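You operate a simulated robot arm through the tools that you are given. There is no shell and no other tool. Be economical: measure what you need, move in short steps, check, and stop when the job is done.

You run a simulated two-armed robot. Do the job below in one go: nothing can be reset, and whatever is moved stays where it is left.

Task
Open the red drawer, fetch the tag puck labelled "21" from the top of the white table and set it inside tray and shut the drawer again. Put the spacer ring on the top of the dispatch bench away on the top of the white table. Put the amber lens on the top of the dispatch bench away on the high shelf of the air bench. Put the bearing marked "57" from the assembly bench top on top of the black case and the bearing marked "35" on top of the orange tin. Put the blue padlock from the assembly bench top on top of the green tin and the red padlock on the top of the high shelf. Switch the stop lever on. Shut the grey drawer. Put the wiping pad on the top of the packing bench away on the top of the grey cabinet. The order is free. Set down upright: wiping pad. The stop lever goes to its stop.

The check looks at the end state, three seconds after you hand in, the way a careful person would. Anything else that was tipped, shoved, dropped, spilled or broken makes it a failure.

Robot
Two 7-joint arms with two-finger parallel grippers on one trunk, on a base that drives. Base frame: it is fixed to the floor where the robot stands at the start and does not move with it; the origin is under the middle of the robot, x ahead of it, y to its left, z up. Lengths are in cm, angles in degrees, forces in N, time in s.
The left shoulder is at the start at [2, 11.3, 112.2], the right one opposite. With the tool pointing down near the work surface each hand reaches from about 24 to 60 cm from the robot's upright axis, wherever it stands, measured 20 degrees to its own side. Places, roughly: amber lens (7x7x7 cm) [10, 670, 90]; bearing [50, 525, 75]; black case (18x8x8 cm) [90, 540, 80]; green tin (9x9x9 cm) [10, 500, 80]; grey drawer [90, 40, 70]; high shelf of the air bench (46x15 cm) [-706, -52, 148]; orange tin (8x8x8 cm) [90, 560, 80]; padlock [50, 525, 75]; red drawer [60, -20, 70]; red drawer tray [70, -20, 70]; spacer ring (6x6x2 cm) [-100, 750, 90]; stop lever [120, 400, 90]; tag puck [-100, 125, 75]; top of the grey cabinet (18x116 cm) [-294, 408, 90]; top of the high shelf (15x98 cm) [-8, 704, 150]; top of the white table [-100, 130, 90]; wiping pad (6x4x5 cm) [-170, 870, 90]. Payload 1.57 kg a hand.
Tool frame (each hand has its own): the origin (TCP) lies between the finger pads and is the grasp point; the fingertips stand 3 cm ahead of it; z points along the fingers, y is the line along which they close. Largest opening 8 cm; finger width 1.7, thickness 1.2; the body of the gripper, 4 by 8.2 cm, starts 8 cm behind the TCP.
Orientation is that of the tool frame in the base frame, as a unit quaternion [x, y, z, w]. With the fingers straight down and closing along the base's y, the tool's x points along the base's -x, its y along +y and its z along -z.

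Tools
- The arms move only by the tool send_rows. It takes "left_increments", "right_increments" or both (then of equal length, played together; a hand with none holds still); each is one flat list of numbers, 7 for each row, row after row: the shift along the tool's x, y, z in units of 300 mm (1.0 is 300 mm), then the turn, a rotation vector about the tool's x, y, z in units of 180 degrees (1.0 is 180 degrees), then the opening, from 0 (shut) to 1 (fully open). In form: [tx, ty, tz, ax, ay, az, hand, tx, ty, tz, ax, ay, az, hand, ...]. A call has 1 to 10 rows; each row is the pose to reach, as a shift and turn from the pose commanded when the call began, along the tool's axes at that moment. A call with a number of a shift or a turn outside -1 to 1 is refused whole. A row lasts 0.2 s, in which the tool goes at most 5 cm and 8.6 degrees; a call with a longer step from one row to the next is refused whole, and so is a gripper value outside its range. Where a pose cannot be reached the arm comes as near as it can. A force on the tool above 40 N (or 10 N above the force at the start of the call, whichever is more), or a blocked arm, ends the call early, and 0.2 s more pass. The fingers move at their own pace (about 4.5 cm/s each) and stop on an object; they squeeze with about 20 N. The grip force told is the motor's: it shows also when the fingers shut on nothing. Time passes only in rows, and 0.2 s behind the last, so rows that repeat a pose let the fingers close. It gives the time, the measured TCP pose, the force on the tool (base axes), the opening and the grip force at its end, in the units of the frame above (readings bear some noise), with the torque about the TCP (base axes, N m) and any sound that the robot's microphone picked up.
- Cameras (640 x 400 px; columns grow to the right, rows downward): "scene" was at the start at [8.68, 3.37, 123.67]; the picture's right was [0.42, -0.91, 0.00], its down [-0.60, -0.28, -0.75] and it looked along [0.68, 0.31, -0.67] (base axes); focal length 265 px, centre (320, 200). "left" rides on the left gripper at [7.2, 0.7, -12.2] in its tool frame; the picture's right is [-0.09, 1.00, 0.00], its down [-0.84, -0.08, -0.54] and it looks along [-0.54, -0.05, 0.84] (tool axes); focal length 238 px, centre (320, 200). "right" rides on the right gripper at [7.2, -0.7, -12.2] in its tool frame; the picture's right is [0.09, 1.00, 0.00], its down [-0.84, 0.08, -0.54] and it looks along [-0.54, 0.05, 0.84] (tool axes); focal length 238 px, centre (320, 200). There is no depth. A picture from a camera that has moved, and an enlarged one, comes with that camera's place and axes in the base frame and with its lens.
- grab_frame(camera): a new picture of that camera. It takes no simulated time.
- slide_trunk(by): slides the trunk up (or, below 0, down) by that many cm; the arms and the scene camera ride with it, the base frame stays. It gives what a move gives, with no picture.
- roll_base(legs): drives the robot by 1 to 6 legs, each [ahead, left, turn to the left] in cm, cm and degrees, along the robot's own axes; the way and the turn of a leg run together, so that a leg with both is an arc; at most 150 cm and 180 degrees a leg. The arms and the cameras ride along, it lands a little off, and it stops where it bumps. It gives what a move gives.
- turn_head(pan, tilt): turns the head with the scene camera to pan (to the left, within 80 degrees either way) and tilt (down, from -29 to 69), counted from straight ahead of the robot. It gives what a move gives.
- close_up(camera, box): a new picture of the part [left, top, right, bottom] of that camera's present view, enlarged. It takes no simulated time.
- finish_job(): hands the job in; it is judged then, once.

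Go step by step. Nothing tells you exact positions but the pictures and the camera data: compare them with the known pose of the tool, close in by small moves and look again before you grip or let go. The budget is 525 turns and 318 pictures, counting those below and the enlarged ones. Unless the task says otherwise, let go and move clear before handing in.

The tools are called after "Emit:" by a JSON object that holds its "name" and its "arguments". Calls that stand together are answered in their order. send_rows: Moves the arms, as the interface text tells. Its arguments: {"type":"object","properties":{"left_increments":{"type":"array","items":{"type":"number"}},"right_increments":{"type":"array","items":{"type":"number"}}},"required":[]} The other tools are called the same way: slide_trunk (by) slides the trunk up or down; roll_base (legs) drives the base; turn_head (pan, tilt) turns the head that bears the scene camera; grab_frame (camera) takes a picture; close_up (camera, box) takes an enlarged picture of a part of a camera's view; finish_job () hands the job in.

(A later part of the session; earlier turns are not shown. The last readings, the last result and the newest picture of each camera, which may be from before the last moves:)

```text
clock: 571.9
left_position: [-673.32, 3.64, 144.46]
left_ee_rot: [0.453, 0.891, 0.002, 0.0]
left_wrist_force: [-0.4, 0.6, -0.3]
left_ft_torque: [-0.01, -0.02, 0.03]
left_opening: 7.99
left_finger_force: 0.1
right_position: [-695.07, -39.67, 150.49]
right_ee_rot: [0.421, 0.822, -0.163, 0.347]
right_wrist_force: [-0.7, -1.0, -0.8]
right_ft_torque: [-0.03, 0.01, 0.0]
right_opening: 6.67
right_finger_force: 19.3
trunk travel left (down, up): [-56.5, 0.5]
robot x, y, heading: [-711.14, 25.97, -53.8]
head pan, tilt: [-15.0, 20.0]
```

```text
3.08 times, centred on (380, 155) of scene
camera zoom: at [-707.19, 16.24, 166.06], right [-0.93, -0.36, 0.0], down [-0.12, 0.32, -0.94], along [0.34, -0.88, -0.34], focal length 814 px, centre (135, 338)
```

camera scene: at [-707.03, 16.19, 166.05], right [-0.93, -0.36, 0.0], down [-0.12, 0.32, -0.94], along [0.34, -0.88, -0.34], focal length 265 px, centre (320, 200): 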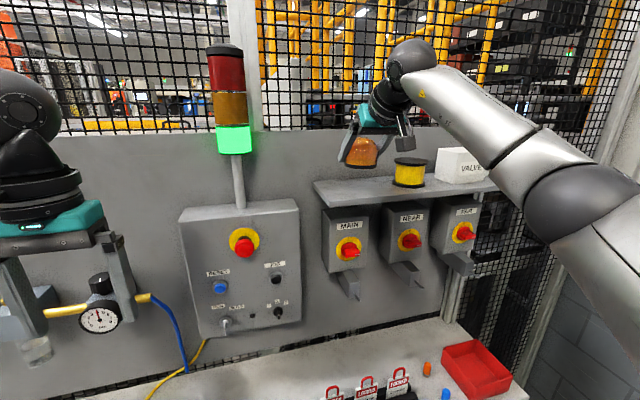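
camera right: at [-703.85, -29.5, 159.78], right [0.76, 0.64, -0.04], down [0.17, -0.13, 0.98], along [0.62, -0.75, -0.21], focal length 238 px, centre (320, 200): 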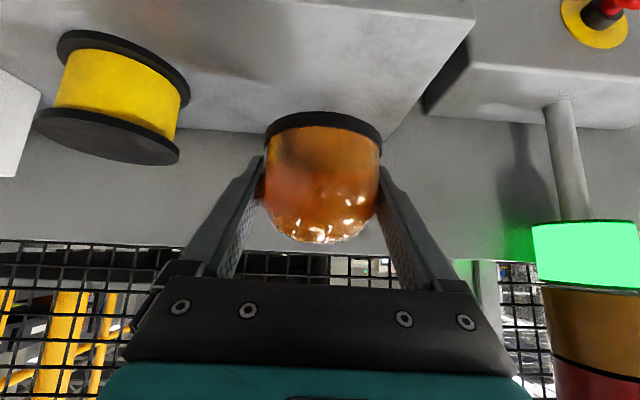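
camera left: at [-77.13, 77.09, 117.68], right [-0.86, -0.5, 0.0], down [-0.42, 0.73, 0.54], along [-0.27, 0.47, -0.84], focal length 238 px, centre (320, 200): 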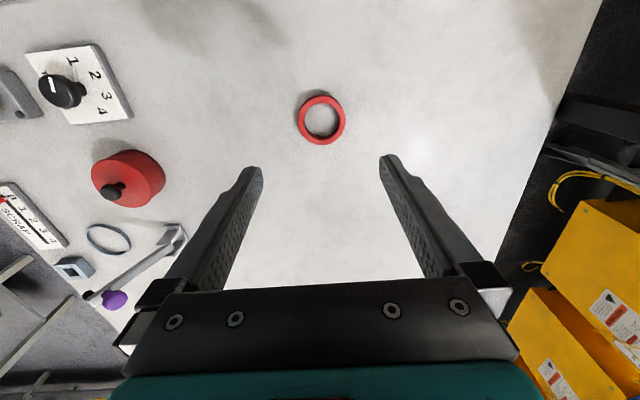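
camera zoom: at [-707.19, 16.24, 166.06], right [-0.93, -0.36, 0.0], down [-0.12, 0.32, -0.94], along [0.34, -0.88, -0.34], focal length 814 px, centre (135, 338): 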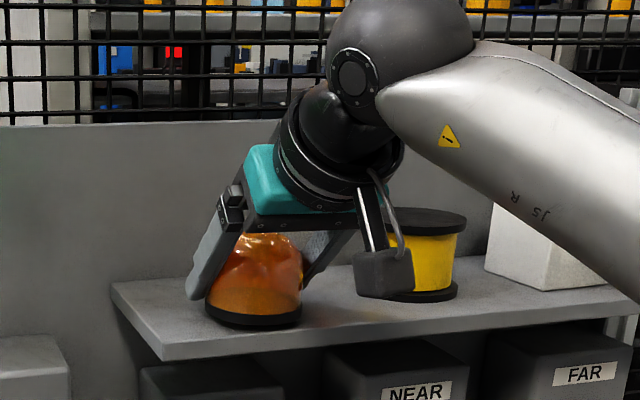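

Emit:
{"name": "send_rows", "arguments": {"right_increments": [0.005, 0, 0.005, 0, 0, 0, 0, 0.01, 0, 0.01, 0, 0, 0, 0, 0.015, 0, 0.015, 0, 0, 0, 0]}}

```text
clock: 572.7
left_position: [-673.26, 3.56, 144.5]
left_ee_rot: [0.453, 0.892, 0.001, 0.0]
left_wrist_force: [0.0, -0.6, 0.6]
left_ft_torque: [-0.02, -0.02, 0.01]
left_opening: 8.02
left_finger_force: 0.0
right_position: [-695.03, -39.71, 150.03]
right_ee_rot: [0.421, 0.822, -0.164, 0.347]
right_wrist_force: [1.5, -0.5, 1.8]
right_ft_torque: [-0.06, 0.06, -0.01]
right_opening: 6.68
right_finger_force: 19.8
trunk travel left (down, up): [-56.5, 0.5]
robot x, y, heading: [-711.3, 25.67, -53.8]
head pan, tilt: [-15.0, 20.0]
```

Contact. I open and withdraw along the tool axis.

Emit:
{"name": "send_rows", "arguments": {"right_increments": [0, 0, 0, 0, 0, 0, 0.9, 0, 0, 0, 0, 0, 0, 1, 0, 0, 0, 0, 0, 0, 1, 0, 0, -0.05, 0, 0, 0, 1, 0, 0, -0.12, 0, 0, 0, 1, 0, 0, -0.24, 0, 0, 0, 1, 0, 0, -0.38, 0, 0, 0, 1, 0, 0, -0.5, 0, 0, 0, 1]}}

Emit:
{"name": "close_up", "arguments": {"camera": "scene", "box": [280, 90, 460, 230]}}

Emit:
{"name": "grab_frame", "arguments": {"camera": "right"}}

```text
clock: 574.5
left_position: [-673.32, 3.71, 144.5]
left_ee_rot: [0.453, 0.892, 0.001, 0.0]
left_wrist_force: [-0.3, 0.3, -0.7]
left_ft_torque: [0.01, -0.02, -0.01]
left_opening: 8.0
left_finger_force: 0.0
right_position: [-701.42, -31.01, 160.53]
right_ee_rot: [0.421, 0.822, -0.164, 0.346]
right_wrist_force: [0.3, 0.8, 0.5]
right_ft_torque: [0.03, 0.02, -0.05]
right_opening: 7.99
right_finger_force: 0.0
trunk travel left (down, up): [-56.5, 0.5]
robot x, y, heading: [-711.51, 25.75, -54.1]
head pan, tilt: [-15.0, 20.0]
```

```text
2.86 times, centred on (370, 160) of scene
camera zoom: at [-707.22, 16.31, 166.07], right [-0.93, -0.36, 0.0], down [-0.12, 0.32, -0.94], along [0.34, -0.88, -0.34], focal length 756 px, centre (177, 314)
```

zoom: 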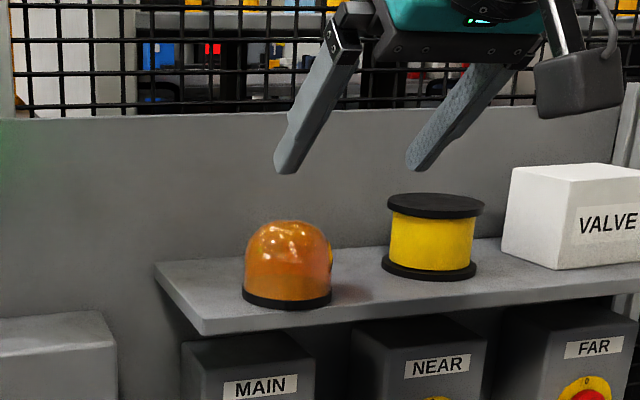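

```text
121 pictures are left
camera right: at [-710.32, -20.51, 164.13], right [0.76, 0.64, -0.04], down [0.17, -0.13, 0.98], along [0.62, -0.75, -0.21], focal length 238 px, centre (320, 200)
```

right: 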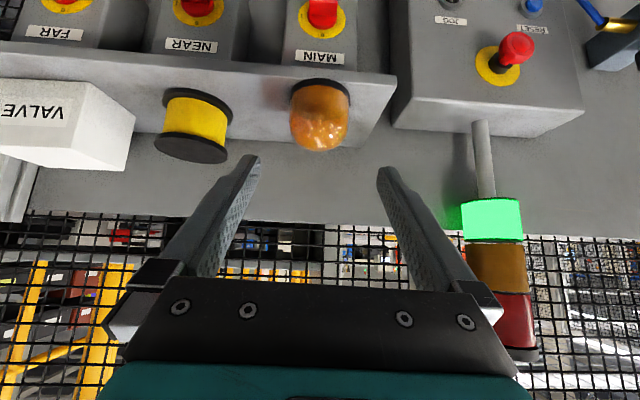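

The lens stands on the air bench's high shelf. I retract and straighten the right hand and lower the trunk.

Emit:
{"name": "send_rows", "arguments": {"right_increments": [0.1, 0, -0.1, 0, 0, 0, 0, 0.2, 0, -0.2, 0, 0, 0, 0, 0.3, 0, -0.3, 0, 0, 0, 0]}}

Emit:
{"name": "send_rows", "arguments": {"right_increments": [0, 0, 0, 0, 0.0417, 0, 0, 0, 0, 0, 0, 0.0833, 0, 0, 0, 0, 0, 0, 0.125, 0, 0, 0, 0, 0, 0, 0.1667, 0, 0, 0, 0, 0, 0, 0.2083, 0, 0, 0, 0, 0, 0, 0.25, 0, 0]}}

Emit:
{"name": "roll_base", "arguments": {"legs": [[-35, 0, 0]]}}

Emit:
{"name": "slide_trunk", "arguments": {"by": -39}}

```text
clock: 575.3
left_position: [-673.4, 3.74, 144.44]
left_ee_rot: [0.453, 0.892, 0.001, 0.001]
left_wrist_force: [-0.1, 0.0, 0.2]
left_ft_torque: [0.0, 0.02, 0.02]
left_opening: 8.0
left_finger_force: 0.1
right_position: [-709.28, -20.89, 160.66]
right_ee_rot: [0.421, 0.822, -0.164, 0.347]
right_wrist_force: [0.1, 0.6, -0.4]
right_ft_torque: [0.01, 0.0, 0.02]
right_opening: 1.0
right_finger_force: 0.2
trunk travel left (down, up): [-56.5, 0.5]
robot x, y, heading: [-711.11, 26.01, -54.2]
head pan, tilt: [-15.0, 20.0]
```

```text
clock: 576.7
left_position: [-673.26, 3.67, 144.4]
left_ee_rot: [0.453, 0.891, 0.0, -0.001]
left_wrist_force: [0.7, 1.0, 0.2]
left_ft_torque: [-0.01, -0.01, -0.03]
left_opening: 7.99
left_finger_force: 0.0
right_position: [-708.82, -21.04, 160.73]
right_ee_rot: [0.451, 0.893, 0.01, 0.006]
right_wrist_force: [1.1, -0.1, -1.0]
right_ft_torque: [0.02, -0.01, -0.03]
right_opening: 0.0
right_finger_force: 19.9
trunk travel left (down, up): [-56.5, 0.5]
robot x, y, heading: [-711.13, 25.79, -54.1]
head pan, tilt: [-15.0, 20.0]
```

```text
clock: 579.0
left_position: [-693.74, 32.14, 144.47]
left_ee_rot: [0.451, 0.893, 0.001, 0.0]
left_wrist_force: [-0.7, -0.9, 0.3]
left_ft_torque: [-0.01, -0.01, -0.01]
left_opening: 7.99
left_finger_force: 0.0
right_position: [-729.23, 7.3, 160.65]
right_ee_rot: [0.449, 0.893, 0.01, 0.006]
right_wrist_force: [0.1, -0.3, -0.1]
right_ft_torque: [-0.03, 0.0, -0.01]
right_opening: 0.03
right_finger_force: 19.5
trunk travel left (down, up): [-56.5, 0.5]
robot x, y, heading: [-731.8, 54.13, -53.6]
head pan, tilt: [-15.0, 20.0]
```

```text
clock: 582.8
left_position: [-693.7, 32.13, 105.46]
left_ee_rot: [0.451, 0.893, 0.001, -0.001]
left_wrist_force: [0.0, -0.5, 0.1]
left_ft_torque: [0.04, -0.01, 0.01]
left_opening: 7.99
left_finger_force: 0.1
right_position: [-729.33, 7.24, 121.62]
right_ee_rot: [0.449, 0.893, 0.009, 0.006]
right_wrist_force: [0.5, 0.1, -0.3]
right_ft_torque: [0.01, -0.03, -0.04]
right_opening: 0.0
right_finger_force: 19.8
trunk travel left (down, up): [-17.5, 39.5]
robot x, y, heading: [-731.86, 54.19, -53.8]
head pan, tilt: [-15.0, 20.0]
```

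Now back to fetch the wiping pad: out of the passage, up the aisle and east again.

Emit:
{"name": "roll_base", "arguments": {"legs": [[0, 149, 0], [0, 130, 0], [0, 0, 180], [149, 0, 0], [149, 0, 0], [140, 0, 0]]}}

```text
clock: 624.1
left_position: [-797.84, 594.37, 105.45]
left_ee_rot: [0.89, -0.455, 0.0, 0.001]
left_wrist_force: [0.5, -0.2, 0.4]
left_ft_torque: [0.01, -0.01, -0.01]
left_opening: 7.99
left_finger_force: 0.1
right_position: [-761.98, 618.99, 121.69]
right_ee_rot: [0.892, -0.453, -0.006, 0.009]
right_wrist_force: [-0.1, -0.3, -0.4]
right_ft_torque: [0.0, 0.02, 0.0]
right_opening: 0.0
right_finger_force: 19.6
trunk travel left (down, up): [-17.5, 39.5]
robot x, y, heading: [-759.58, 572.06, 126.0]
head pan, tilt: [-15.0, 20.0]
```

Emit:
{"name": "roll_base", "arguments": {"legs": [[0, 0, -90], [0, 8, 0], [149, 0, 0], [149, 0, 0], [75, 0, 0]]}}

Emit:
{"name": "turn_head", "arguments": {"pan": 0, "tilt": 12}}

Emit:
{"name": "grab_frame", "arguments": {"camera": "scene"}}

```text
clock: 646.6
left_position: [-440.23, 836.59, 105.39]
left_ee_rot: [-0.314, 0.95, 0.001, -0.002]
left_wrist_force: [0.4, 0.4, 0.3]
left_ft_torque: [-0.01, 0.01, 0.01]
left_opening: 8.01
left_finger_force: 0.0
right_position: [-415.25, 801.15, 121.59]
right_ee_rot: [-0.317, 0.948, 0.012, -0.002]
right_wrist_force: [-0.4, 0.0, 0.2]
right_ft_torque: [-0.02, 0.01, 0.0]
right_opening: 0.0
right_finger_force: 19.9
trunk travel left (down, up): [-17.5, 39.5]
robot x, y, heading: [-462.09, 798.49, 37.0]
head pan, tilt: [-15.0, 20.0]
```

```text
clock: 647.4
left_position: [-440.17, 836.5, 105.31]
left_ee_rot: [-0.315, 0.949, 0.001, -0.001]
left_wrist_force: [-0.1, -0.1, 0.3]
left_ft_torque: [0.0, 0.06, 0.0]
left_opening: 7.99
left_finger_force: 0.1
right_position: [-415.24, 801.0, 121.64]
right_ee_rot: [-0.317, 0.948, 0.011, -0.003]
right_wrist_force: [0.5, 0.4, -0.4]
right_ft_torque: [0.04, 0.03, 0.03]
right_opening: 0.02
right_finger_force: 19.7
trunk travel left (down, up): [-17.5, 39.5]
robot x, y, heading: [-461.92, 798.0, 36.5]
head pan, tilt: [0.0, 12.0]
```

```text
120 pictures are left
camera scene: at [-453.74, 804.41, 128.36], right [0.6, -0.8, 0.0], down [-0.17, -0.12, -0.98], along [0.79, 0.58, -0.21], focal length 265 px, centre (320, 200)
```

scene: 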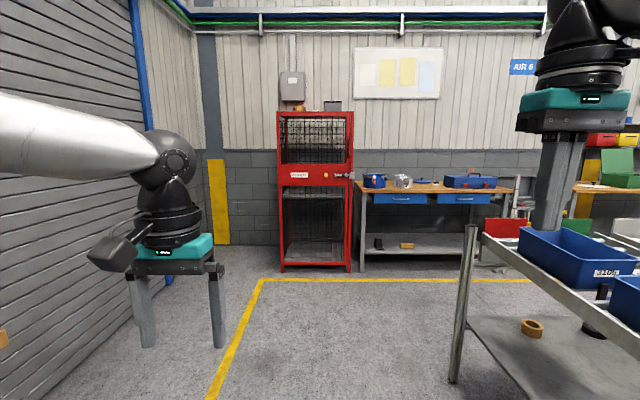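

The packing bench with blue drawers is ahead. I zoom on its top.

Emit:
{"name": "close_up", "arguments": {"camera": "scene", "box": [350, 155, 530, 215]}}

```text
3.56 times, centred on (440, 185) of scene
camera zoom: at [-453.74, 804.41, 128.36], right [0.6, -0.8, 0.0], down [-0.17, -0.12, -0.98], along [0.79, 0.58, -0.21], focal length 941 px, centre (-107, 253)
```

zoom: 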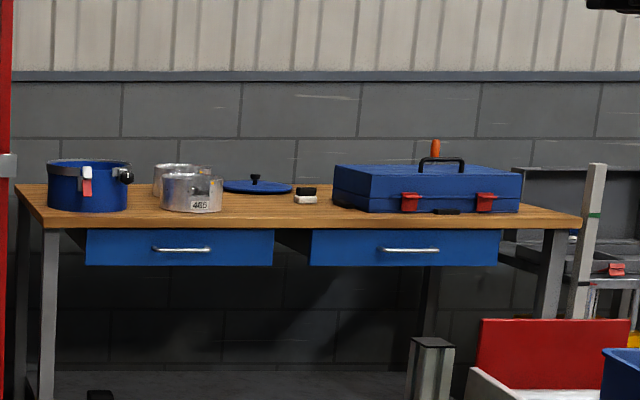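

The wiping pad (white felt, black grip) stands at about (-166,868). I drive round the flow rack up to the packing bench.

Emit:
{"name": "roll_base", "arguments": {"legs": [[0, 0, -0.5], [149, 0, 0], [50, 0, 0], [0, -88, 0]]}}

Emit:
{"name": "turn_head", "arguments": {"pan": -5, "tilt": 30}}

Emit:
{"name": "grab_frame", "arguments": {"camera": "scene"}}

```text
clock: 661.8
left_position: [-229.19, 886.77, 105.38]
left_ee_rot: [-0.319, 0.948, 0.0, -0.002]
left_wrist_force: [0.1, -0.6, -0.5]
left_ft_torque: [0.0, 0.01, 0.01]
left_opening: 7.97
left_finger_force: 0.0
right_position: [-203.96, 851.49, 121.6]
right_ee_rot: [-0.321, 0.947, 0.011, -0.003]
right_wrist_force: [0.0, 0.5, -0.3]
right_ft_torque: [0.03, 0.0, -0.02]
right_opening: 0.0
right_finger_force: 19.7
trunk travel left (down, up): [-17.5, 39.5]
robot x, y, heading: [-250.74, 848.6, 37.4]
head pan, tilt: [0.0, 12.0]
```

```text
clock: 662.6
left_position: [-229.26, 886.8, 105.5]
left_ee_rot: [-0.319, 0.948, 0.001, -0.001]
left_wrist_force: [0.0, 0.6, -0.1]
left_ft_torque: [0.0, 0.0, 0.03]
left_opening: 7.99
left_finger_force: 0.0
right_position: [-204.08, 851.6, 121.6]
right_ee_rot: [-0.32, 0.947, 0.011, -0.002]
right_wrist_force: [0.3, -0.3, 1.3]
right_ft_torque: [-0.01, 0.03, 0.02]
right_opening: 0.0
right_finger_force: 19.9
trunk travel left (down, up): [-17.5, 39.5]
robot x, y, heading: [-250.85, 848.61, 37.2]
head pan, tilt: [-5.0, 30.0]
```

```text
118 pictures are left
camera scene: at [-242.33, 853.73, 125.46], right [0.53, -0.85, 0.0], down [-0.42, -0.27, -0.87], along [0.73, 0.46, -0.5], focal length 265 px, centre (320, 200)
```

scene: 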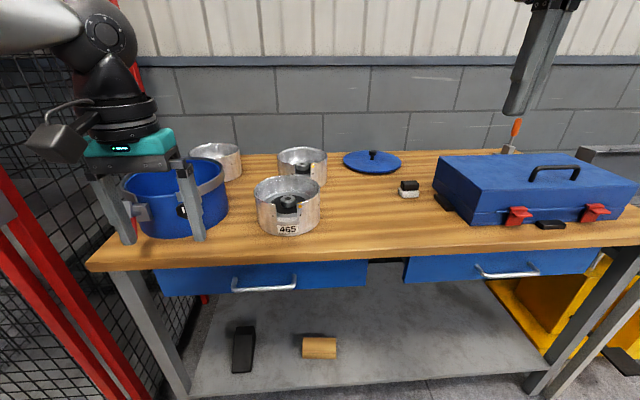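

I zoom on the pad for its orientation, and tuck the left hand up and back.

Emit:
{"name": "close_up", "arguments": {"camera": "scene", "box": [380, 165, 440, 210]}}

Emit:
{"name": "send_rows", "arguments": {"left_increments": [0.1, 0, -0.1, 0, 0, 0, 0, 0.2, 0, -0.2, 0, 0, 0, 0, 0.3, 0, -0.3, 0, 0, 0, 0]}}

Emit:
{"name": "roll_base", "arguments": {"legs": [[24, -20, -1.3]]}}

Emit:
{"name": "grab_frame", "arguments": {"camera": "right"}}

Emit:
{"name": "grab_frame", "arguments": {"camera": "scene"}}

```text
8.89 times, centred on (410, 188) of scene
camera zoom: at [-242.33, 853.73, 125.46], right [0.53, -0.85, 0.0], down [-0.42, -0.27, -0.87], along [0.73, 0.46, -0.5], focal length 2353 px, centre (-480, 311)
```

zoom: 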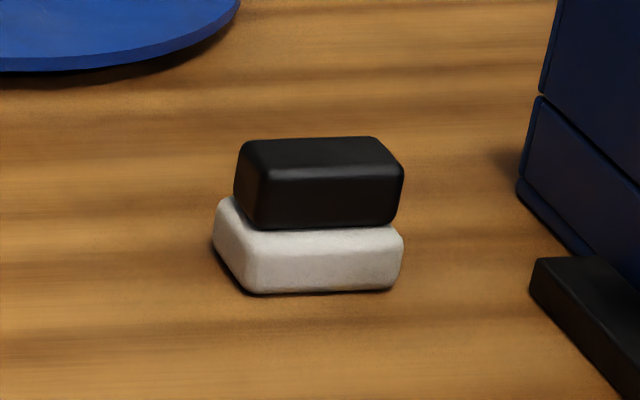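

```text
clock: 663.4
left_position: [-236.65, 881.26, 114.38]
left_ee_rot: [-0.319, 0.948, 0.001, 0.0]
left_wrist_force: [-0.9, -0.6, 0.8]
left_ft_torque: [0.01, 0.01, 0.02]
left_opening: 0.99
left_finger_force: 0.4
right_position: [-204.01, 851.49, 121.62]
right_ee_rot: [-0.321, 0.947, 0.012, -0.003]
right_wrist_force: [0.0, 0.1, 0.0]
right_ft_torque: [0.03, 0.02, 0.02]
right_opening: 0.0
right_finger_force: 20.0
trunk travel left (down, up): [-17.5, 39.5]
robot x, y, heading: [-251.26, 848.43, 37.1]
head pan, tilt: [-5.0, 30.0]
```

```text
clock: 665.5
left_position: [-204.99, 879.26, 114.3]
left_ee_rot: [-0.305, 0.952, 0.0, -0.002]
left_wrist_force: [-0.3, 0.6, 1.4]
left_ft_torque: [0.0, -0.05, 0.01]
left_opening: 0.0
left_finger_force: 19.5
right_position: [-173.21, 848.58, 121.58]
right_ee_rot: [-0.308, 0.951, 0.011, -0.003]
right_wrist_force: [0.1, -0.2, -1.0]
right_ft_torque: [-0.01, 0.01, -0.02]
right_opening: 0.0
right_finger_force: 19.6
trunk travel left (down, up): [-17.5, 39.5]
robot x, y, heading: [-220.15, 846.66, 35.5]
head pan, tilt: [-5.0, 30.0]
```

```text
116 pictures are left
camera right: at [-178.66, 843.54, 133.77], right [-0.66, 0.75, 0.02], down [0.64, 0.54, 0.55], along [0.4, 0.37, -0.84], focal length 238 px, centre (320, 200)
```

right: 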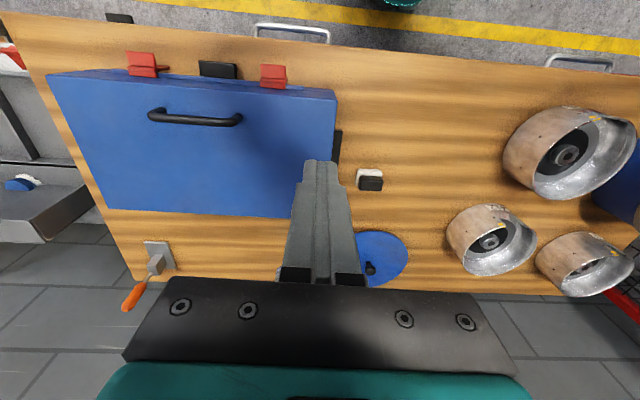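

```text
115 pictures are left
camera scene: at [-211.43, 851.85, 125.45], right [0.51, -0.86, 0.0], down [-0.43, -0.25, -0.87], along [0.75, 0.44, -0.5], focal length 265 px, centre (320, 200)
```

scene: 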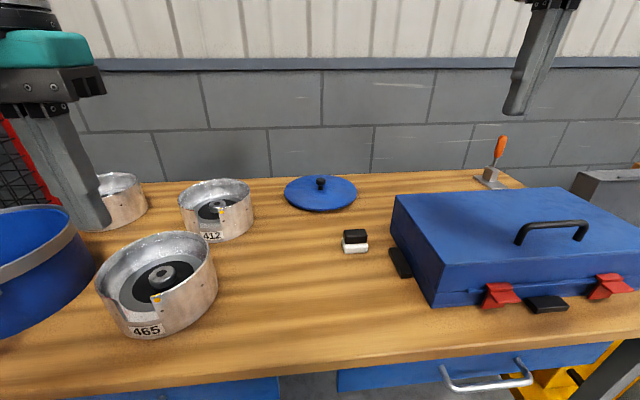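

The pad is upright: felt below, black grip on top, long side across. I move the right hand above it with open fingers, then descend part-way.

Emit:
{"name": "send_rows", "arguments": {"right_increments": [-0.12, 0.1, 0, 0, 0, 0, 1, -0.24, 0.2, 0, 0, 0, 0, 1, -0.36, 0.3, 0, 0, 0, 0, 1, -0.49, 0.39, 0, 0, 0, 0, 1, -0.49, 0.39, 0.16, 0, 0, 0, 1, -0.49, 0.39, 0.32, 0, 0, 0, 1, -0.49, 0.39, 0.48, 0, 0, 0, 1, -0.49, 0.39, 0.63, 0, 0, 0, 1]}}

Emit:
{"name": "grab_frame", "arguments": {"camera": "right"}}

```text
clock: 667.3
left_position: [-204.92, 879.45, 114.36]
left_ee_rot: [-0.306, 0.952, 0.001, -0.002]
left_wrist_force: [0.3, 0.8, 0.0]
left_ft_torque: [-0.02, -0.03, -0.03]
left_opening: 0.01
left_finger_force: 20.1
right_position: [-168.23, 867.29, 102.81]
right_ee_rot: [-0.308, 0.951, 0.013, -0.001]
right_wrist_force: [-0.9, -0.4, -0.3]
right_ft_torque: [0.04, 0.01, -0.02]
right_opening: 7.96
right_finger_force: 0.1
right hand out of reach, approached as far as the arm can: row 3, 4, 5
trunk travel left (down, up): [-17.5, 39.5]
robot x, y, heading: [-219.98, 846.9, 35.4]
head pan, tilt: [-5.0, 30.0]
```

```text
114 pictures are left
camera right: at [-173.72, 862.05, 114.99], right [-0.66, 0.75, 0.02], down [0.64, 0.54, 0.55], along [0.4, 0.37, -0.84], focal length 238 px, centre (320, 200)
```

right: 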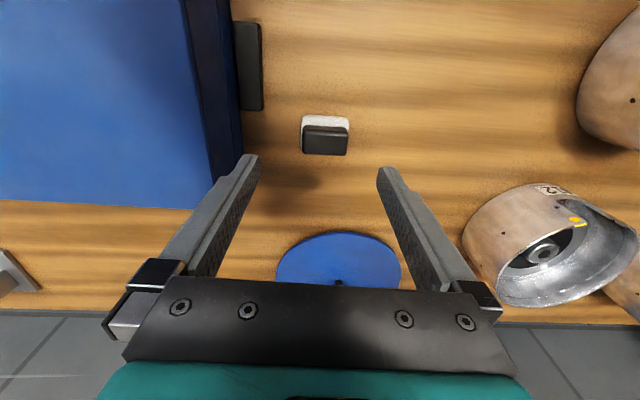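

Emit:
{"name": "send_rows", "arguments": {"right_increments": [-0.03, 0.018, 0.08, 0, 0, 0, 1, -0.03, 0.018, 0.18, 0, 0, 0, 1, -0.03, 0.018, 0.27, 0, 0, 0, 1]}}

Emit:
{"name": "grab_frame", "arguments": {"camera": "right"}}

```text
clock: 668.1
left_position: [-205.1, 879.38, 114.31]
left_ee_rot: [-0.306, 0.952, 0.0, -0.002]
left_wrist_force: [0.2, -0.5, 0.5]
left_ft_torque: [-0.02, -0.01, 0.0]
left_opening: 0.01
left_finger_force: 19.5
right_position: [-168.05, 868.42, 95.04]
right_ee_rot: [-0.308, 0.951, 0.011, -0.002]
right_wrist_force: [-0.2, 0.1, 0.3]
right_ft_torque: [-0.01, 0.02, 0.0]
right_opening: 7.98
right_finger_force: 0.0
trunk travel left (down, up): [-17.5, 39.5]
robot x, y, heading: [-220.46, 846.89, 35.4]
head pan, tilt: [-5.0, 30.0]
```

```text
113 pictures are left
camera right: at [-173.49, 863.33, 107.07], right [-0.66, 0.75, 0.02], down [0.64, 0.54, 0.55], along [0.4, 0.37, -0.84], focal length 238 px, centre (320, 200)
```

right: 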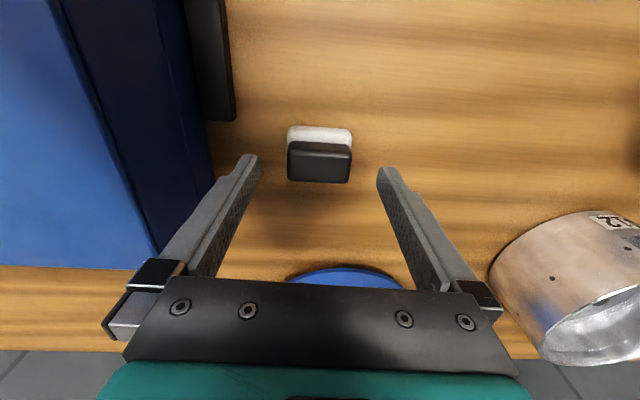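

Centred with clearance to the case. I descend so that the tips stay just above the felt, and close on the black grip.

Emit:
{"name": "send_rows", "arguments": {"right_increments": [-0.007, 0, 0.06, 0, 0, 0, 1, -0.007, 0, 0.113, 0, 0, 0, 1, -0.007, 0, 0.113, 0, 0, 0, 0.4, -0.007, 0, 0.113, 0, 0, 0, 0, -0.007, 0, 0.113, 0, 0, 0, 0, -0.007, 0, 0.113, 0, 0, 0, 0]}}

Emit:
{"name": "grab_frame", "arguments": {"camera": "right"}}

Emit:
{"name": "close_up", "arguments": {"camera": "scene", "box": [300, 170, 420, 270]}}

```text
clock: 669.5
left_position: [-205.04, 879.32, 114.3]
left_ee_rot: [-0.306, 0.952, 0.001, -0.001]
left_wrist_force: [0.2, 0.2, -0.8]
left_ft_torque: [-0.02, 0.0, 0.01]
left_opening: 0.0
left_finger_force: 19.7
right_position: [-168.15, 868.49, 91.55]
right_ee_rot: [-0.307, 0.952, 0.011, -0.003]
right_wrist_force: [0.0, 0.6, 0.8]
right_ft_torque: [0.0, -0.05, 0.02]
right_opening: 4.94
right_finger_force: 19.6
trunk travel left (down, up): [-17.5, 39.5]
robot x, y, heading: [-220.44, 846.97, 35.6]
head pan, tilt: [-5.0, 30.0]
```

```text
112 pictures are left
camera right: at [-173.49, 863.42, 103.75], right [-0.66, 0.75, 0.02], down [0.64, 0.54, 0.55], along [0.4, 0.37, -0.84], focal length 238 px, centre (320, 200)
```

right: 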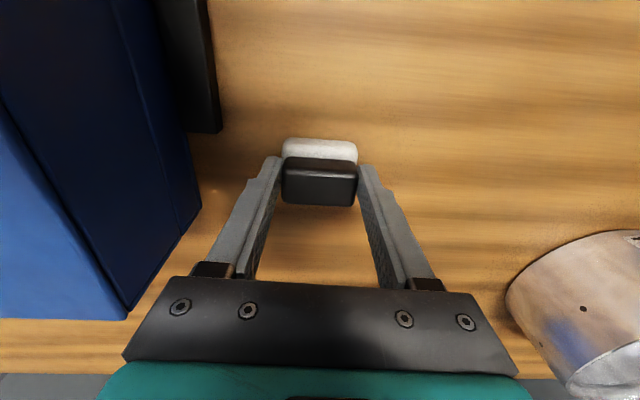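

```text
4.00 times, centred on (360, 220) of scene
camera zoom: at [-211.49, 851.86, 125.46], right [0.51, -0.86, 0.0], down [-0.43, -0.25, -0.87], along [0.75, 0.44, -0.5], focal length 1059 px, centre (160, 120)
```

zoom: 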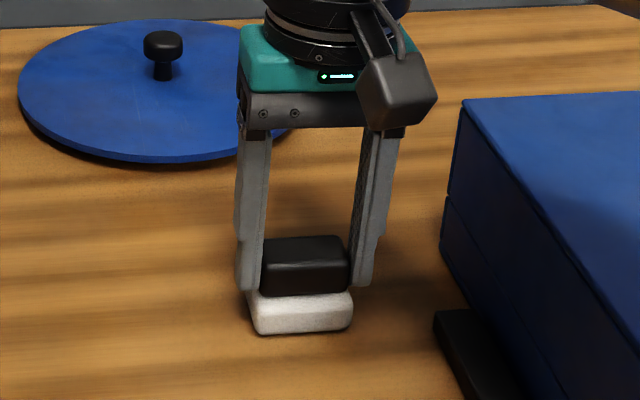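

The pad is held by its grip. I lift it and drive back out: behind the rack, then down the aisle to the grey cabinet.

Emit:
{"name": "send_rows", "arguments": {"right_increments": [0, 0, -0.07, 0, 0, 0, 0, 0, 0, -0.2, 0, 0, 0, 0, 0, 0, -0.35, 0, 0, 0, 0, 0, 0, -0.5, 0, 0, 0, 0, 0.14, 0, -0.55, 0, 0, 0, 0, 0.28, 0, -0.6, 0, 0, 0, 0, 0.42, 0, -0.6, 0, 0, 0, 0]}}

Emit:
{"name": "roll_base", "arguments": {"legs": [[-28, 0, 0], [0, 90, 0], [-149, 0, 0], [-52, 0, 0], [0, 0, 180]]}}

Emit:
{"name": "grab_frame", "arguments": {"camera": "right"}}

```text
clock: 671.1
left_position: [-205.0, 879.3, 114.39]
left_ee_rot: [-0.306, 0.952, 0.001, -0.001]
left_wrist_force: [0.2, -0.9, 0.4]
left_ft_torque: [-0.02, -0.01, 0.01]
left_opening: 0.02
left_finger_force: 19.7
right_position: [-178.21, 860.65, 109.53]
right_ee_rot: [-0.307, 0.952, 0.011, -0.002]
right_wrist_force: [0.2, -0.3, 0.2]
right_ft_torque: [-0.02, 0.04, 0.01]
right_opening: 4.93
right_finger_force: 20.1
trunk travel left (down, up): [-17.5, 39.5]
robot x, y, heading: [-219.93, 846.84, 35.5]
head pan, tilt: [-5.0, 30.0]
```

```text
clock: 694.2
left_position: [-472.23, 753.74, 114.18]
left_ee_rot: [0.954, 0.299, 0.0, 0.001]
left_wrist_force: [0.1, -0.5, 0.5]
left_ft_torque: [0.0, -0.03, 0.01]
left_opening: 0.0
left_finger_force: 19.7
right_position: [-498.73, 772.82, 109.46]
right_ee_rot: [0.954, 0.3, 0.002, 0.011]
right_wrist_force: [1.0, -0.1, 0.0]
right_ft_torque: [0.01, -0.02, 0.01]
right_opening: 4.94
right_finger_force: 19.9
trunk travel left (down, up): [-17.5, 39.5]
robot x, y, heading: [-456.59, 785.91, -145.5]
head pan, tilt: [-5.0, 30.0]
```

```text
110 pictures are left
camera right: at [-493.53, 777.61, 121.72], right [0.65, -0.76, 0.02], down [-0.65, -0.53, 0.55], along [-0.4, -0.37, -0.84], focal length 238 px, centre (320, 200)
```

right: 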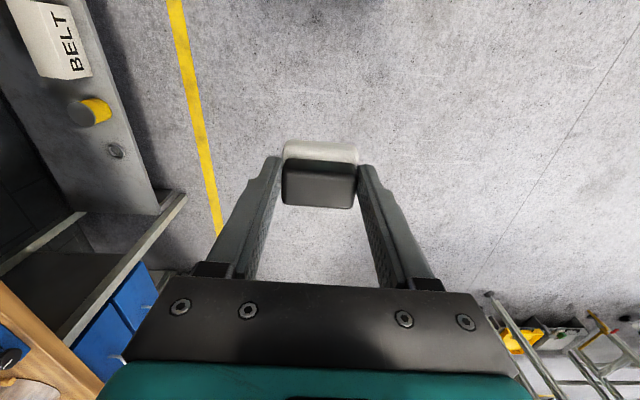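

Emit:
{"name": "roll_base", "arguments": {"legs": [[0, 0, 1.5], [0, 149, 0], [0, 149, 0], [0, 75, 0]]}}

Emit:
{"name": "turn_head", "arguments": {"pan": 0, "tilt": 30}}

Emit:
{"name": "grab_frame", "arguments": {"camera": "scene"}}

```text
clock: 712.5
left_position: [-244.7, 459.26, 114.29]
left_ee_rot: [0.946, 0.325, 0.001, 0.0]
left_wrist_force: [1.0, -0.6, 0.3]
left_ft_torque: [-0.02, -0.04, 0.0]
left_opening: 0.0
left_finger_force: 19.8
right_position: [-272.32, 476.88, 109.64]
right_ee_rot: [0.945, 0.328, 0.003, 0.012]
right_wrist_force: [-0.3, -0.3, -1.0]
right_ft_torque: [0.02, -0.01, 0.0]
right_opening: 4.95
right_finger_force: 19.8
trunk travel left (down, up): [-17.5, 39.5]
robot x, y, heading: [-230.79, 491.82, -142.0]
head pan, tilt: [-5.0, 30.0]
```

```text
clock: 713.2
left_position: [-244.79, 459.27, 114.31]
left_ee_rot: [0.946, 0.325, 0.001, 0.0]
left_wrist_force: [0.4, 0.4, 0.3]
left_ft_torque: [0.01, 0.0, 0.04]
left_opening: 0.0
left_finger_force: 20.3
right_position: [-272.32, 476.93, 109.54]
right_ee_rot: [0.945, 0.327, 0.003, 0.011]
right_wrist_force: [0.6, 0.8, -0.5]
right_ft_torque: [-0.02, -0.02, -0.02]
right_opening: 4.92
right_finger_force: 19.8
trunk travel left (down, up): [-17.5, 39.5]
robot x, y, heading: [-230.74, 492.43, -142.2]
head pan, tilt: [0.0, 30.0]
```

```text
109 pictures are left
camera scene: at [-238.77, 486.12, 125.46], right [-0.61, 0.79, 0.0], down [0.4, 0.31, -0.87], along [-0.68, -0.53, -0.5], focal length 265 px, centre (320, 200)
```

scene: 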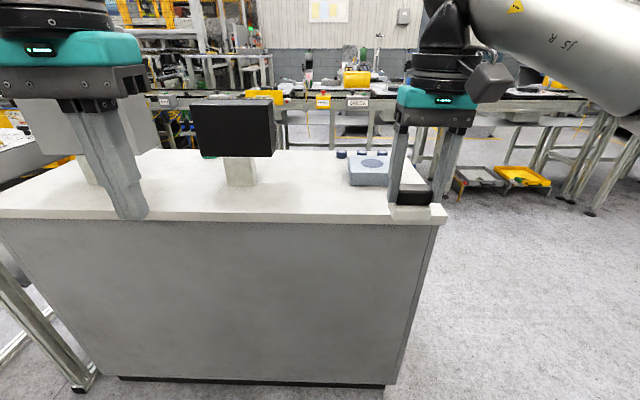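

The counter with the monitor is ahead. The stated top is only 18 cm wide, so I look more carefully at what the grey cabinet is.

Emit:
{"name": "turn_head", "arguments": {"pan": 30, "tilt": 25}}

Emit:
{"name": "grab_frame", "arguments": {"camera": "scene"}}

Emit:
{"name": "grab_frame", "arguments": {"camera": "left"}}

Emit:
{"name": "grab_frame", "arguments": {"camera": "right"}}

```text
clock: 714.1
left_position: [-244.72, 459.3, 114.44]
left_ee_rot: [0.946, 0.325, 0.002, 0.0]
left_wrist_force: [1.3, -0.4, -0.5]
left_ft_torque: [0.0, -0.02, -0.06]
left_opening: 0.0
left_finger_force: 20.0
right_position: [-272.37, 476.85, 109.56]
right_ee_rot: [0.945, 0.327, 0.003, 0.011]
right_wrist_force: [0.2, 0.2, -0.2]
right_ft_torque: [-0.01, 0.0, 0.0]
right_opening: 4.92
right_finger_force: 20.0
trunk travel left (down, up): [-17.5, 39.5]
robot x, y, heading: [-230.95, 492.46, -142.0]
head pan, tilt: [30.0, 25.0]
```

```text
108 pictures are left
camera scene: at [-235.1, 483.14, 126.25], right [-0.93, 0.38, 0.0], down [0.16, 0.39, -0.91], along [-0.34, -0.84, -0.42], focal length 265 px, centre (320, 200)
```

scene: 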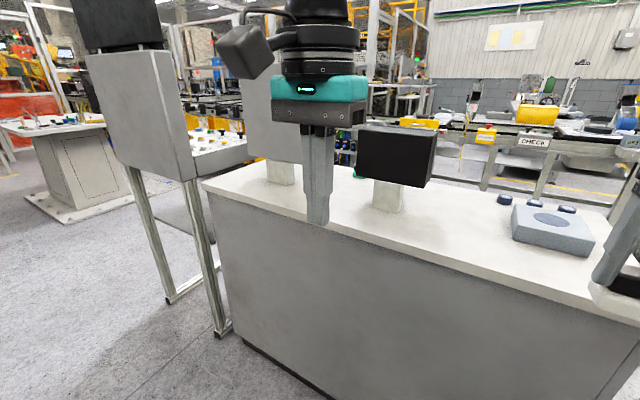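

```text
107 pictures are left
camera left: at [-238.71, 463.33, 126.55], right [0.54, -0.84, 0.0], down [-0.71, -0.45, 0.54], along [-0.46, -0.29, -0.84], focal length 238 px, centre (320, 200)
```

left: 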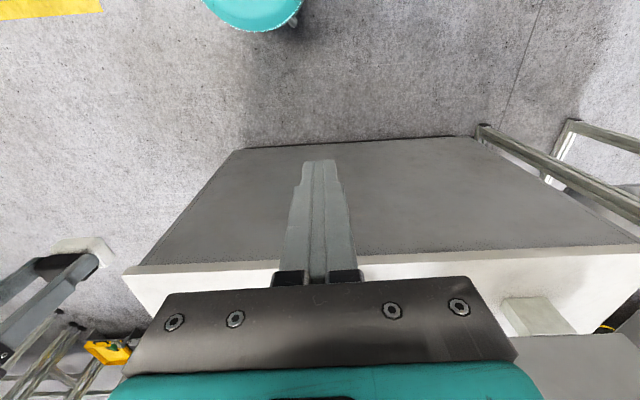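

```text
106 pictures are left
camera right: at [-267.41, 481.96, 121.72], right [0.69, -0.73, 0.02], down [-0.62, -0.57, 0.55], along [-0.38, -0.39, -0.84], focal length 238 px, centre (320, 200)
```

right: 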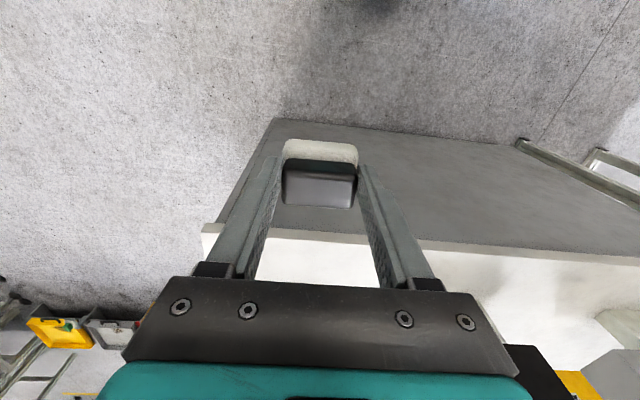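

Emit:
{"name": "turn_head", "arguments": {"pan": 0, "tilt": 35}}

Emit:
{"name": "close_up", "arguments": {"camera": "scene", "box": [0, 60, 460, 240]}}

```text
clock: 715.1
left_position: [-244.76, 459.32, 114.34]
left_ee_rot: [0.946, 0.325, 0.002, 0.0]
left_wrist_force: [0.1, 0.2, 0.1]
left_ft_torque: [-0.03, 0.02, 0.01]
left_opening: 0.0
left_finger_force: 20.2
right_position: [-272.35, 476.82, 109.63]
right_ee_rot: [0.945, 0.327, 0.003, 0.01]
right_wrist_force: [0.6, -0.2, -1.4]
right_ft_torque: [-0.02, 0.02, 0.02]
right_opening: 4.92
right_finger_force: 19.9
trunk travel left (down, up): [-17.5, 39.5]
robot x, y, heading: [-230.9, 492.14, -142.2]
head pan, tilt: [0.0, 35.0]
```

```text
1.39 times, centred on (230, 150) of scene
camera zoom: at [-238.57, 486.26, 124.68], right [-0.61, 0.79, 0.0], down [0.45, 0.35, -0.82], along [-0.65, -0.5, -0.57], focal length 368 px, centre (445, 270)
```

zoom: 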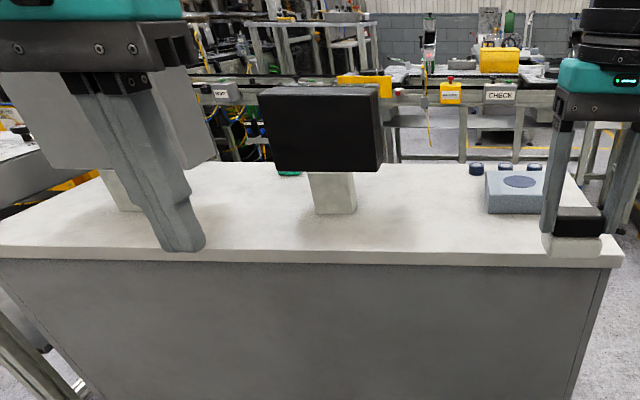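

The given strip is the rear 18 cm of this cabinet's top. With the robot right at the counter, the vertical right hand can just reach it between the monitor and the grey device (n ≈ 532). I move up.

Emit:
{"name": "roll_base", "arguments": {"legs": [[0, 0, -1.9], [36, 13, 0]]}}

Emit:
{"name": "turn_head", "arguments": {"pan": -10, "tilt": 35}}

Emit:
{"name": "grab_frame", "arguments": {"camera": "scene"}}

Emit:
{"name": "grab_frame", "arguments": {"camera": "right"}}

```text
clock: 717.8
left_position: [-265.89, 428.75, 114.33]
left_ee_rot: [0.95, 0.312, 0.001, 0.0]
left_wrist_force: [0.4, -0.8, 0.3]
left_ft_torque: [-0.04, 0.01, 0.01]
left_opening: 0.0
left_finger_force: 20.4
right_position: [-293.17, 447.12, 109.48]
right_ee_rot: [0.949, 0.315, 0.003, 0.011]
right_wrist_force: [-0.4, -0.6, -0.6]
right_ft_torque: [0.01, -0.01, -0.01]
right_opening: 4.92
right_finger_force: 20.0
trunk travel left (down, up): [-17.5, 39.5]
robot x, y, heading: [-251.26, 461.72, -143.6]
head pan, tilt: [0.0, 35.0]
```

```text
clock: 718.5
left_position: [-265.9, 428.9, 114.37]
left_ee_rot: [0.95, 0.312, -0.001, 0.001]
left_wrist_force: [0.2, -0.6, -0.3]
left_ft_torque: [0.05, 0.01, 0.02]
left_opening: 0.0
left_finger_force: 20.1
right_position: [-293.01, 447.18, 109.59]
right_ee_rot: [0.949, 0.314, 0.002, 0.011]
right_wrist_force: [-0.3, 0.0, -0.4]
right_ft_torque: [-0.01, -0.02, 0.0]
right_opening: 4.9
right_finger_force: 19.7
trunk travel left (down, up): [-17.5, 39.5]
robot x, y, heading: [-251.06, 461.61, -143.9]
head pan, tilt: [-10.0, 35.0]
```

```text
104 pictures are left
camera scene: at [-259.79, 456.91, 124.68], right [-0.44, 0.9, 0.0], down [0.51, 0.25, -0.82], along [-0.73, -0.36, -0.57], focal length 265 px, centre (320, 200)
```

scene: 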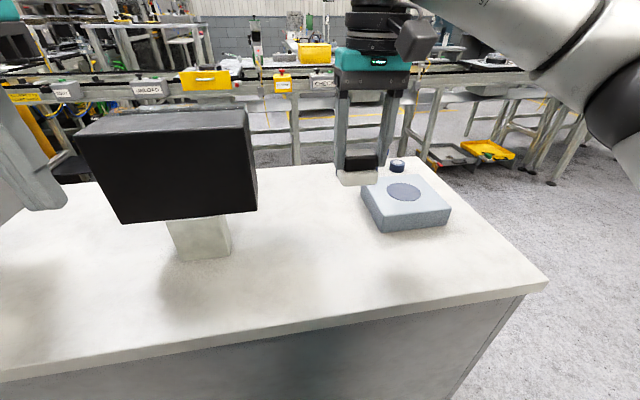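

```text
103 pictures are left
camera right: at [-287.94, 452.07, 121.71], right [0.67, -0.74, 0.02], down [-0.63, -0.55, 0.55], along [-0.39, -0.38, -0.84], focal length 238 px, centre (320, 200)
```

right: 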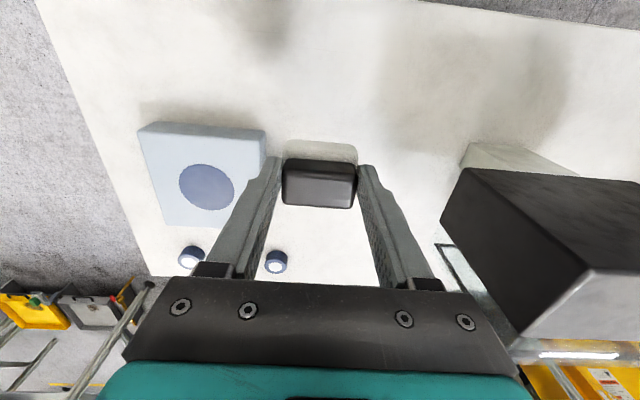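

The landing spot between the monitor and the small pucks is free. I tuck the left hand back, creep ahead 6 cm, and extend the right hand at height.

Emit:
{"name": "send_rows", "arguments": {"left_increments": [0.1, 0.05, -0.05, 0, 0, 0, 0, 0.2, 0.1, -0.1, 0, 0, 0, 0]}}

Emit:
{"name": "roll_base", "arguments": {"legs": [[6.5, 0, 0]]}}

Emit:
{"name": "send_rows", "arguments": {"right_increments": [-0.14, 0.04, 0, 0, 0, 0, 0, -0.28, 0.08, 0, 0, 0, 0, 0, -0.4, 0.12, 0, 0, 0, 0, 0, -0.49, 0.13, 0.02, 0, 0, 0, 0]}}

Emit:
{"name": "grab_frame", "arguments": {"camera": "right"}}

Emit:
{"name": "grab_frame", "arguments": {"camera": "scene"}}

```text
clock: 719.1
left_position: [-259.29, 430.0, 117.36]
left_ee_rot: [0.95, 0.312, 0.002, 0.001]
left_wrist_force: [-1.2, 0.5, -0.7]
left_ft_torque: [0.01, 0.01, 0.01]
left_opening: 0.0
left_finger_force: 19.8
right_position: [-293.0, 447.11, 109.54]
right_ee_rot: [0.949, 0.314, 0.003, 0.011]
right_wrist_force: [0.2, 0.0, -0.1]
right_ft_torque: [0.02, -0.01, 0.02]
right_opening: 4.92
right_finger_force: 19.9
trunk travel left (down, up): [-17.5, 39.5]
robot x, y, heading: [-250.93, 461.18, -143.6]
head pan, tilt: [-10.0, 35.0]
```

```text
clock: 720.1
left_position: [-264.75, 426.14, 117.35]
left_ee_rot: [0.95, 0.311, 0.001, 0.001]
left_wrist_force: [-1.1, 0.6, -0.1]
left_ft_torque: [0.02, 0.02, -0.01]
left_opening: 0.02
left_finger_force: 20.3
right_position: [-298.43, 443.2, 109.58]
right_ee_rot: [0.95, 0.313, 0.002, 0.011]
right_wrist_force: [-0.3, -0.3, 0.2]
right_ft_torque: [0.02, -0.03, 0.01]
right_opening: 4.91
right_finger_force: 19.9
trunk travel left (down, up): [-17.5, 39.5]
robot x, y, heading: [-256.78, 457.67, -143.8]
head pan, tilt: [-10.0, 35.0]
```

```text
clock: 721.1
left_position: [-264.71, 426.22, 117.33]
left_ee_rot: [0.95, 0.312, 0.0, 0.001]
left_wrist_force: [-0.1, -0.3, 1.5]
left_ft_torque: [-0.02, -0.01, -0.01]
left_opening: 0.02
left_finger_force: 19.5
right_position: [-306.29, 433.22, 109.4]
right_ee_rot: [0.949, 0.314, 0.002, 0.011]
right_wrist_force: [0.4, -0.2, -0.3]
right_ft_torque: [0.0, -0.03, -0.01]
right_opening: 4.89
right_finger_force: 20.3
right hand out of reach, approached as far as the arm can: row 4
trunk travel left (down, up): [-17.5, 39.5]
robot x, y, heading: [-256.13, 457.56, -143.6]
head pan, tilt: [-10.0, 35.0]
```

```text
102 pictures are left
camera right: at [-301.13, 438.18, 121.53], right [0.67, -0.74, 0.02], down [-0.63, -0.55, 0.55], along [-0.39, -0.38, -0.84], focal length 238 px, centre (320, 200)
```

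right: 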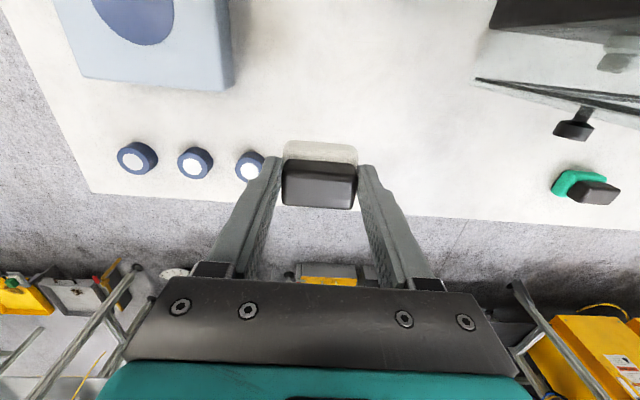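

```text
101 pictures are left
camera scene: at [-265.14, 453.16, 124.68], right [-0.44, 0.9, 0.0], down [0.52, 0.25, -0.82], along [-0.73, -0.36, -0.57], focal length 265 px, centre (320, 200)
```

scene: 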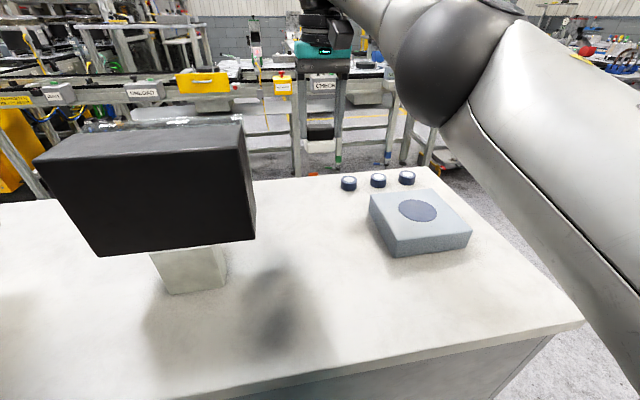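

The pad is over the strip, 13 cm from the rear edge and clear of the pucks. I lower it.

Emit:
{"name": "send_rows", "arguments": {"right_increments": [0, 0, 0.13, 0, 0, 0, 0, 0, 0, 0.26, 0, 0, 0, 0, 0, 0, 0.36, 0, 0, 0, 0, 0, 0, 0.43, 0, 0, 0, 0, 0, 0, 0.465, 0, 0, 0, 0]}}

Emit:
{"name": "grab_frame", "arguments": {"camera": "right"}}

Emit:
{"name": "close_up", "arguments": {"camera": "scene", "box": [220, 90, 420, 230]}}

```text
clock: 722.3
left_position: [-264.56, 426.15, 117.47]
left_ee_rot: [0.95, 0.311, 0.0, 0.001]
left_wrist_force: [-0.4, 0.1, 0.0]
left_ft_torque: [0.0, 0.01, 0.01]
left_opening: 0.03
left_finger_force: 20.0
right_position: [-306.05, 432.86, 95.64]
right_ee_rot: [0.95, 0.313, 0.002, 0.012]
right_wrist_force: [0.6, 0.9, 5.3]
right_ft_torque: [0.17, 0.12, -0.01]
right_opening: 4.95
right_finger_force: 20.2
trunk travel left (down, up): [-17.5, 39.5]
robot x, y, heading: [-256.41, 457.77, -143.9]
head pan, tilt: [-10.0, 35.0]
```

```text
100 pictures are left
camera right: at [-300.94, 437.98, 107.76], right [0.67, -0.74, 0.02], down [-0.63, -0.55, 0.55], along [-0.4, -0.38, -0.84], focal length 238 px, centre (320, 200)
```

right: 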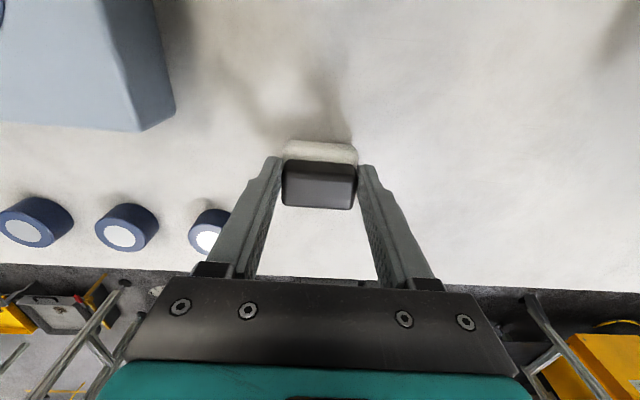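

```text
2.86 times, centred on (320, 160) of scene
camera zoom: at [-265.01, 453.1, 124.7], right [-0.44, 0.9, 0.0], down [0.51, 0.25, -0.82], along [-0.73, -0.36, -0.57], focal length 756 px, centre (320, 314)
```

zoom: 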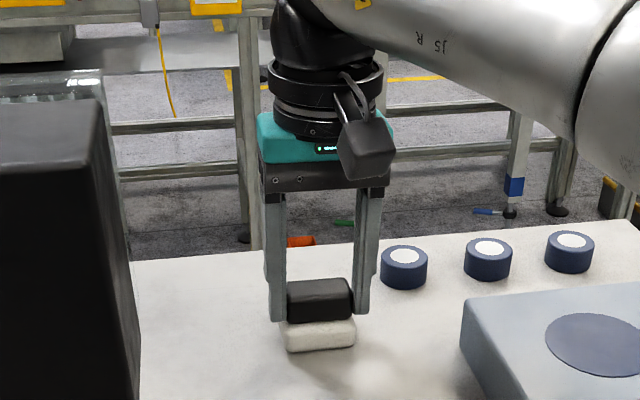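

It touches down upright. I open and rise.

Emit:
{"name": "send_rows", "arguments": {"right_increments": [0, 0, 0, 0, 0, 0, 0.75, 0, 0, 0, 0, 0, 0, 0.9, 0, 0, 0, 0, 0, 0, 0.9, 0, 0, -0.06, 0, 0, 0, 0.9, 0, 0, -0.2, 0, 0, 0, 0.9, 0, 0, -0.35, 0, 0, 0, 0.9, 0, 0, -0.5, 0, 0, 0, 0.9]}}

Emit:
{"name": "close_up", "arguments": {"camera": "scene", "box": [220, 90, 420, 230]}}

Emit:
{"name": "grab_frame", "arguments": {"camera": "right"}}

```text
clock: 723.9
left_position: [-264.58, 426.09, 117.39]
left_ee_rot: [0.95, 0.311, 0.0, 0.0]
left_wrist_force: [-0.4, 0.4, 0.3]
left_ft_torque: [-0.04, 0.0, 0.04]
left_opening: 0.0
left_finger_force: 19.9
right_position: [-306.04, 433.47, 110.38]
right_ee_rot: [0.949, 0.315, 0.002, 0.011]
right_wrist_force: [0.9, 0.5, -0.1]
right_ft_torque: [0.03, -0.01, 0.02]
right_opening: 7.2
right_finger_force: 0.1
right hand out of reach, approached as far as the arm can: row 7
trunk travel left (down, up): [-17.5, 39.5]
robot x, y, heading: [-255.92, 457.72, -143.5]
head pan, tilt: [-10.0, 35.0]
```

```text
2.86 times, centred on (320, 160) of scene
camera zoom: at [-265.03, 453.1, 124.68], right [-0.44, 0.9, 0.0], down [0.51, 0.25, -0.82], along [-0.73, -0.36, -0.57], focal length 756 px, centre (320, 314)
```

zoom: 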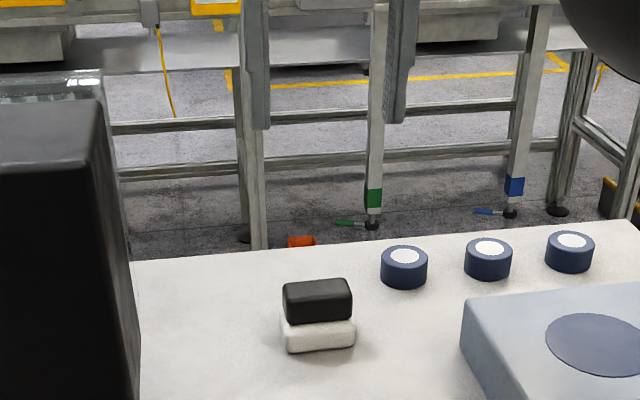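

```text
97 pictures are left
camera right: at [-301.0, 438.55, 122.44], right [0.67, -0.74, 0.02], down [-0.63, -0.55, 0.55], along [-0.39, -0.38, -0.84], focal length 238 px, centre (320, 200)
```

right: 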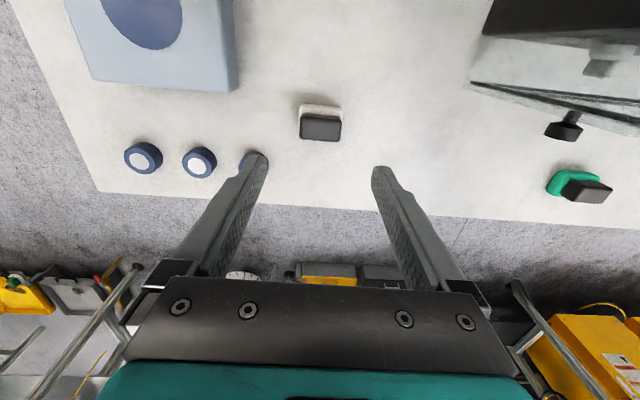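

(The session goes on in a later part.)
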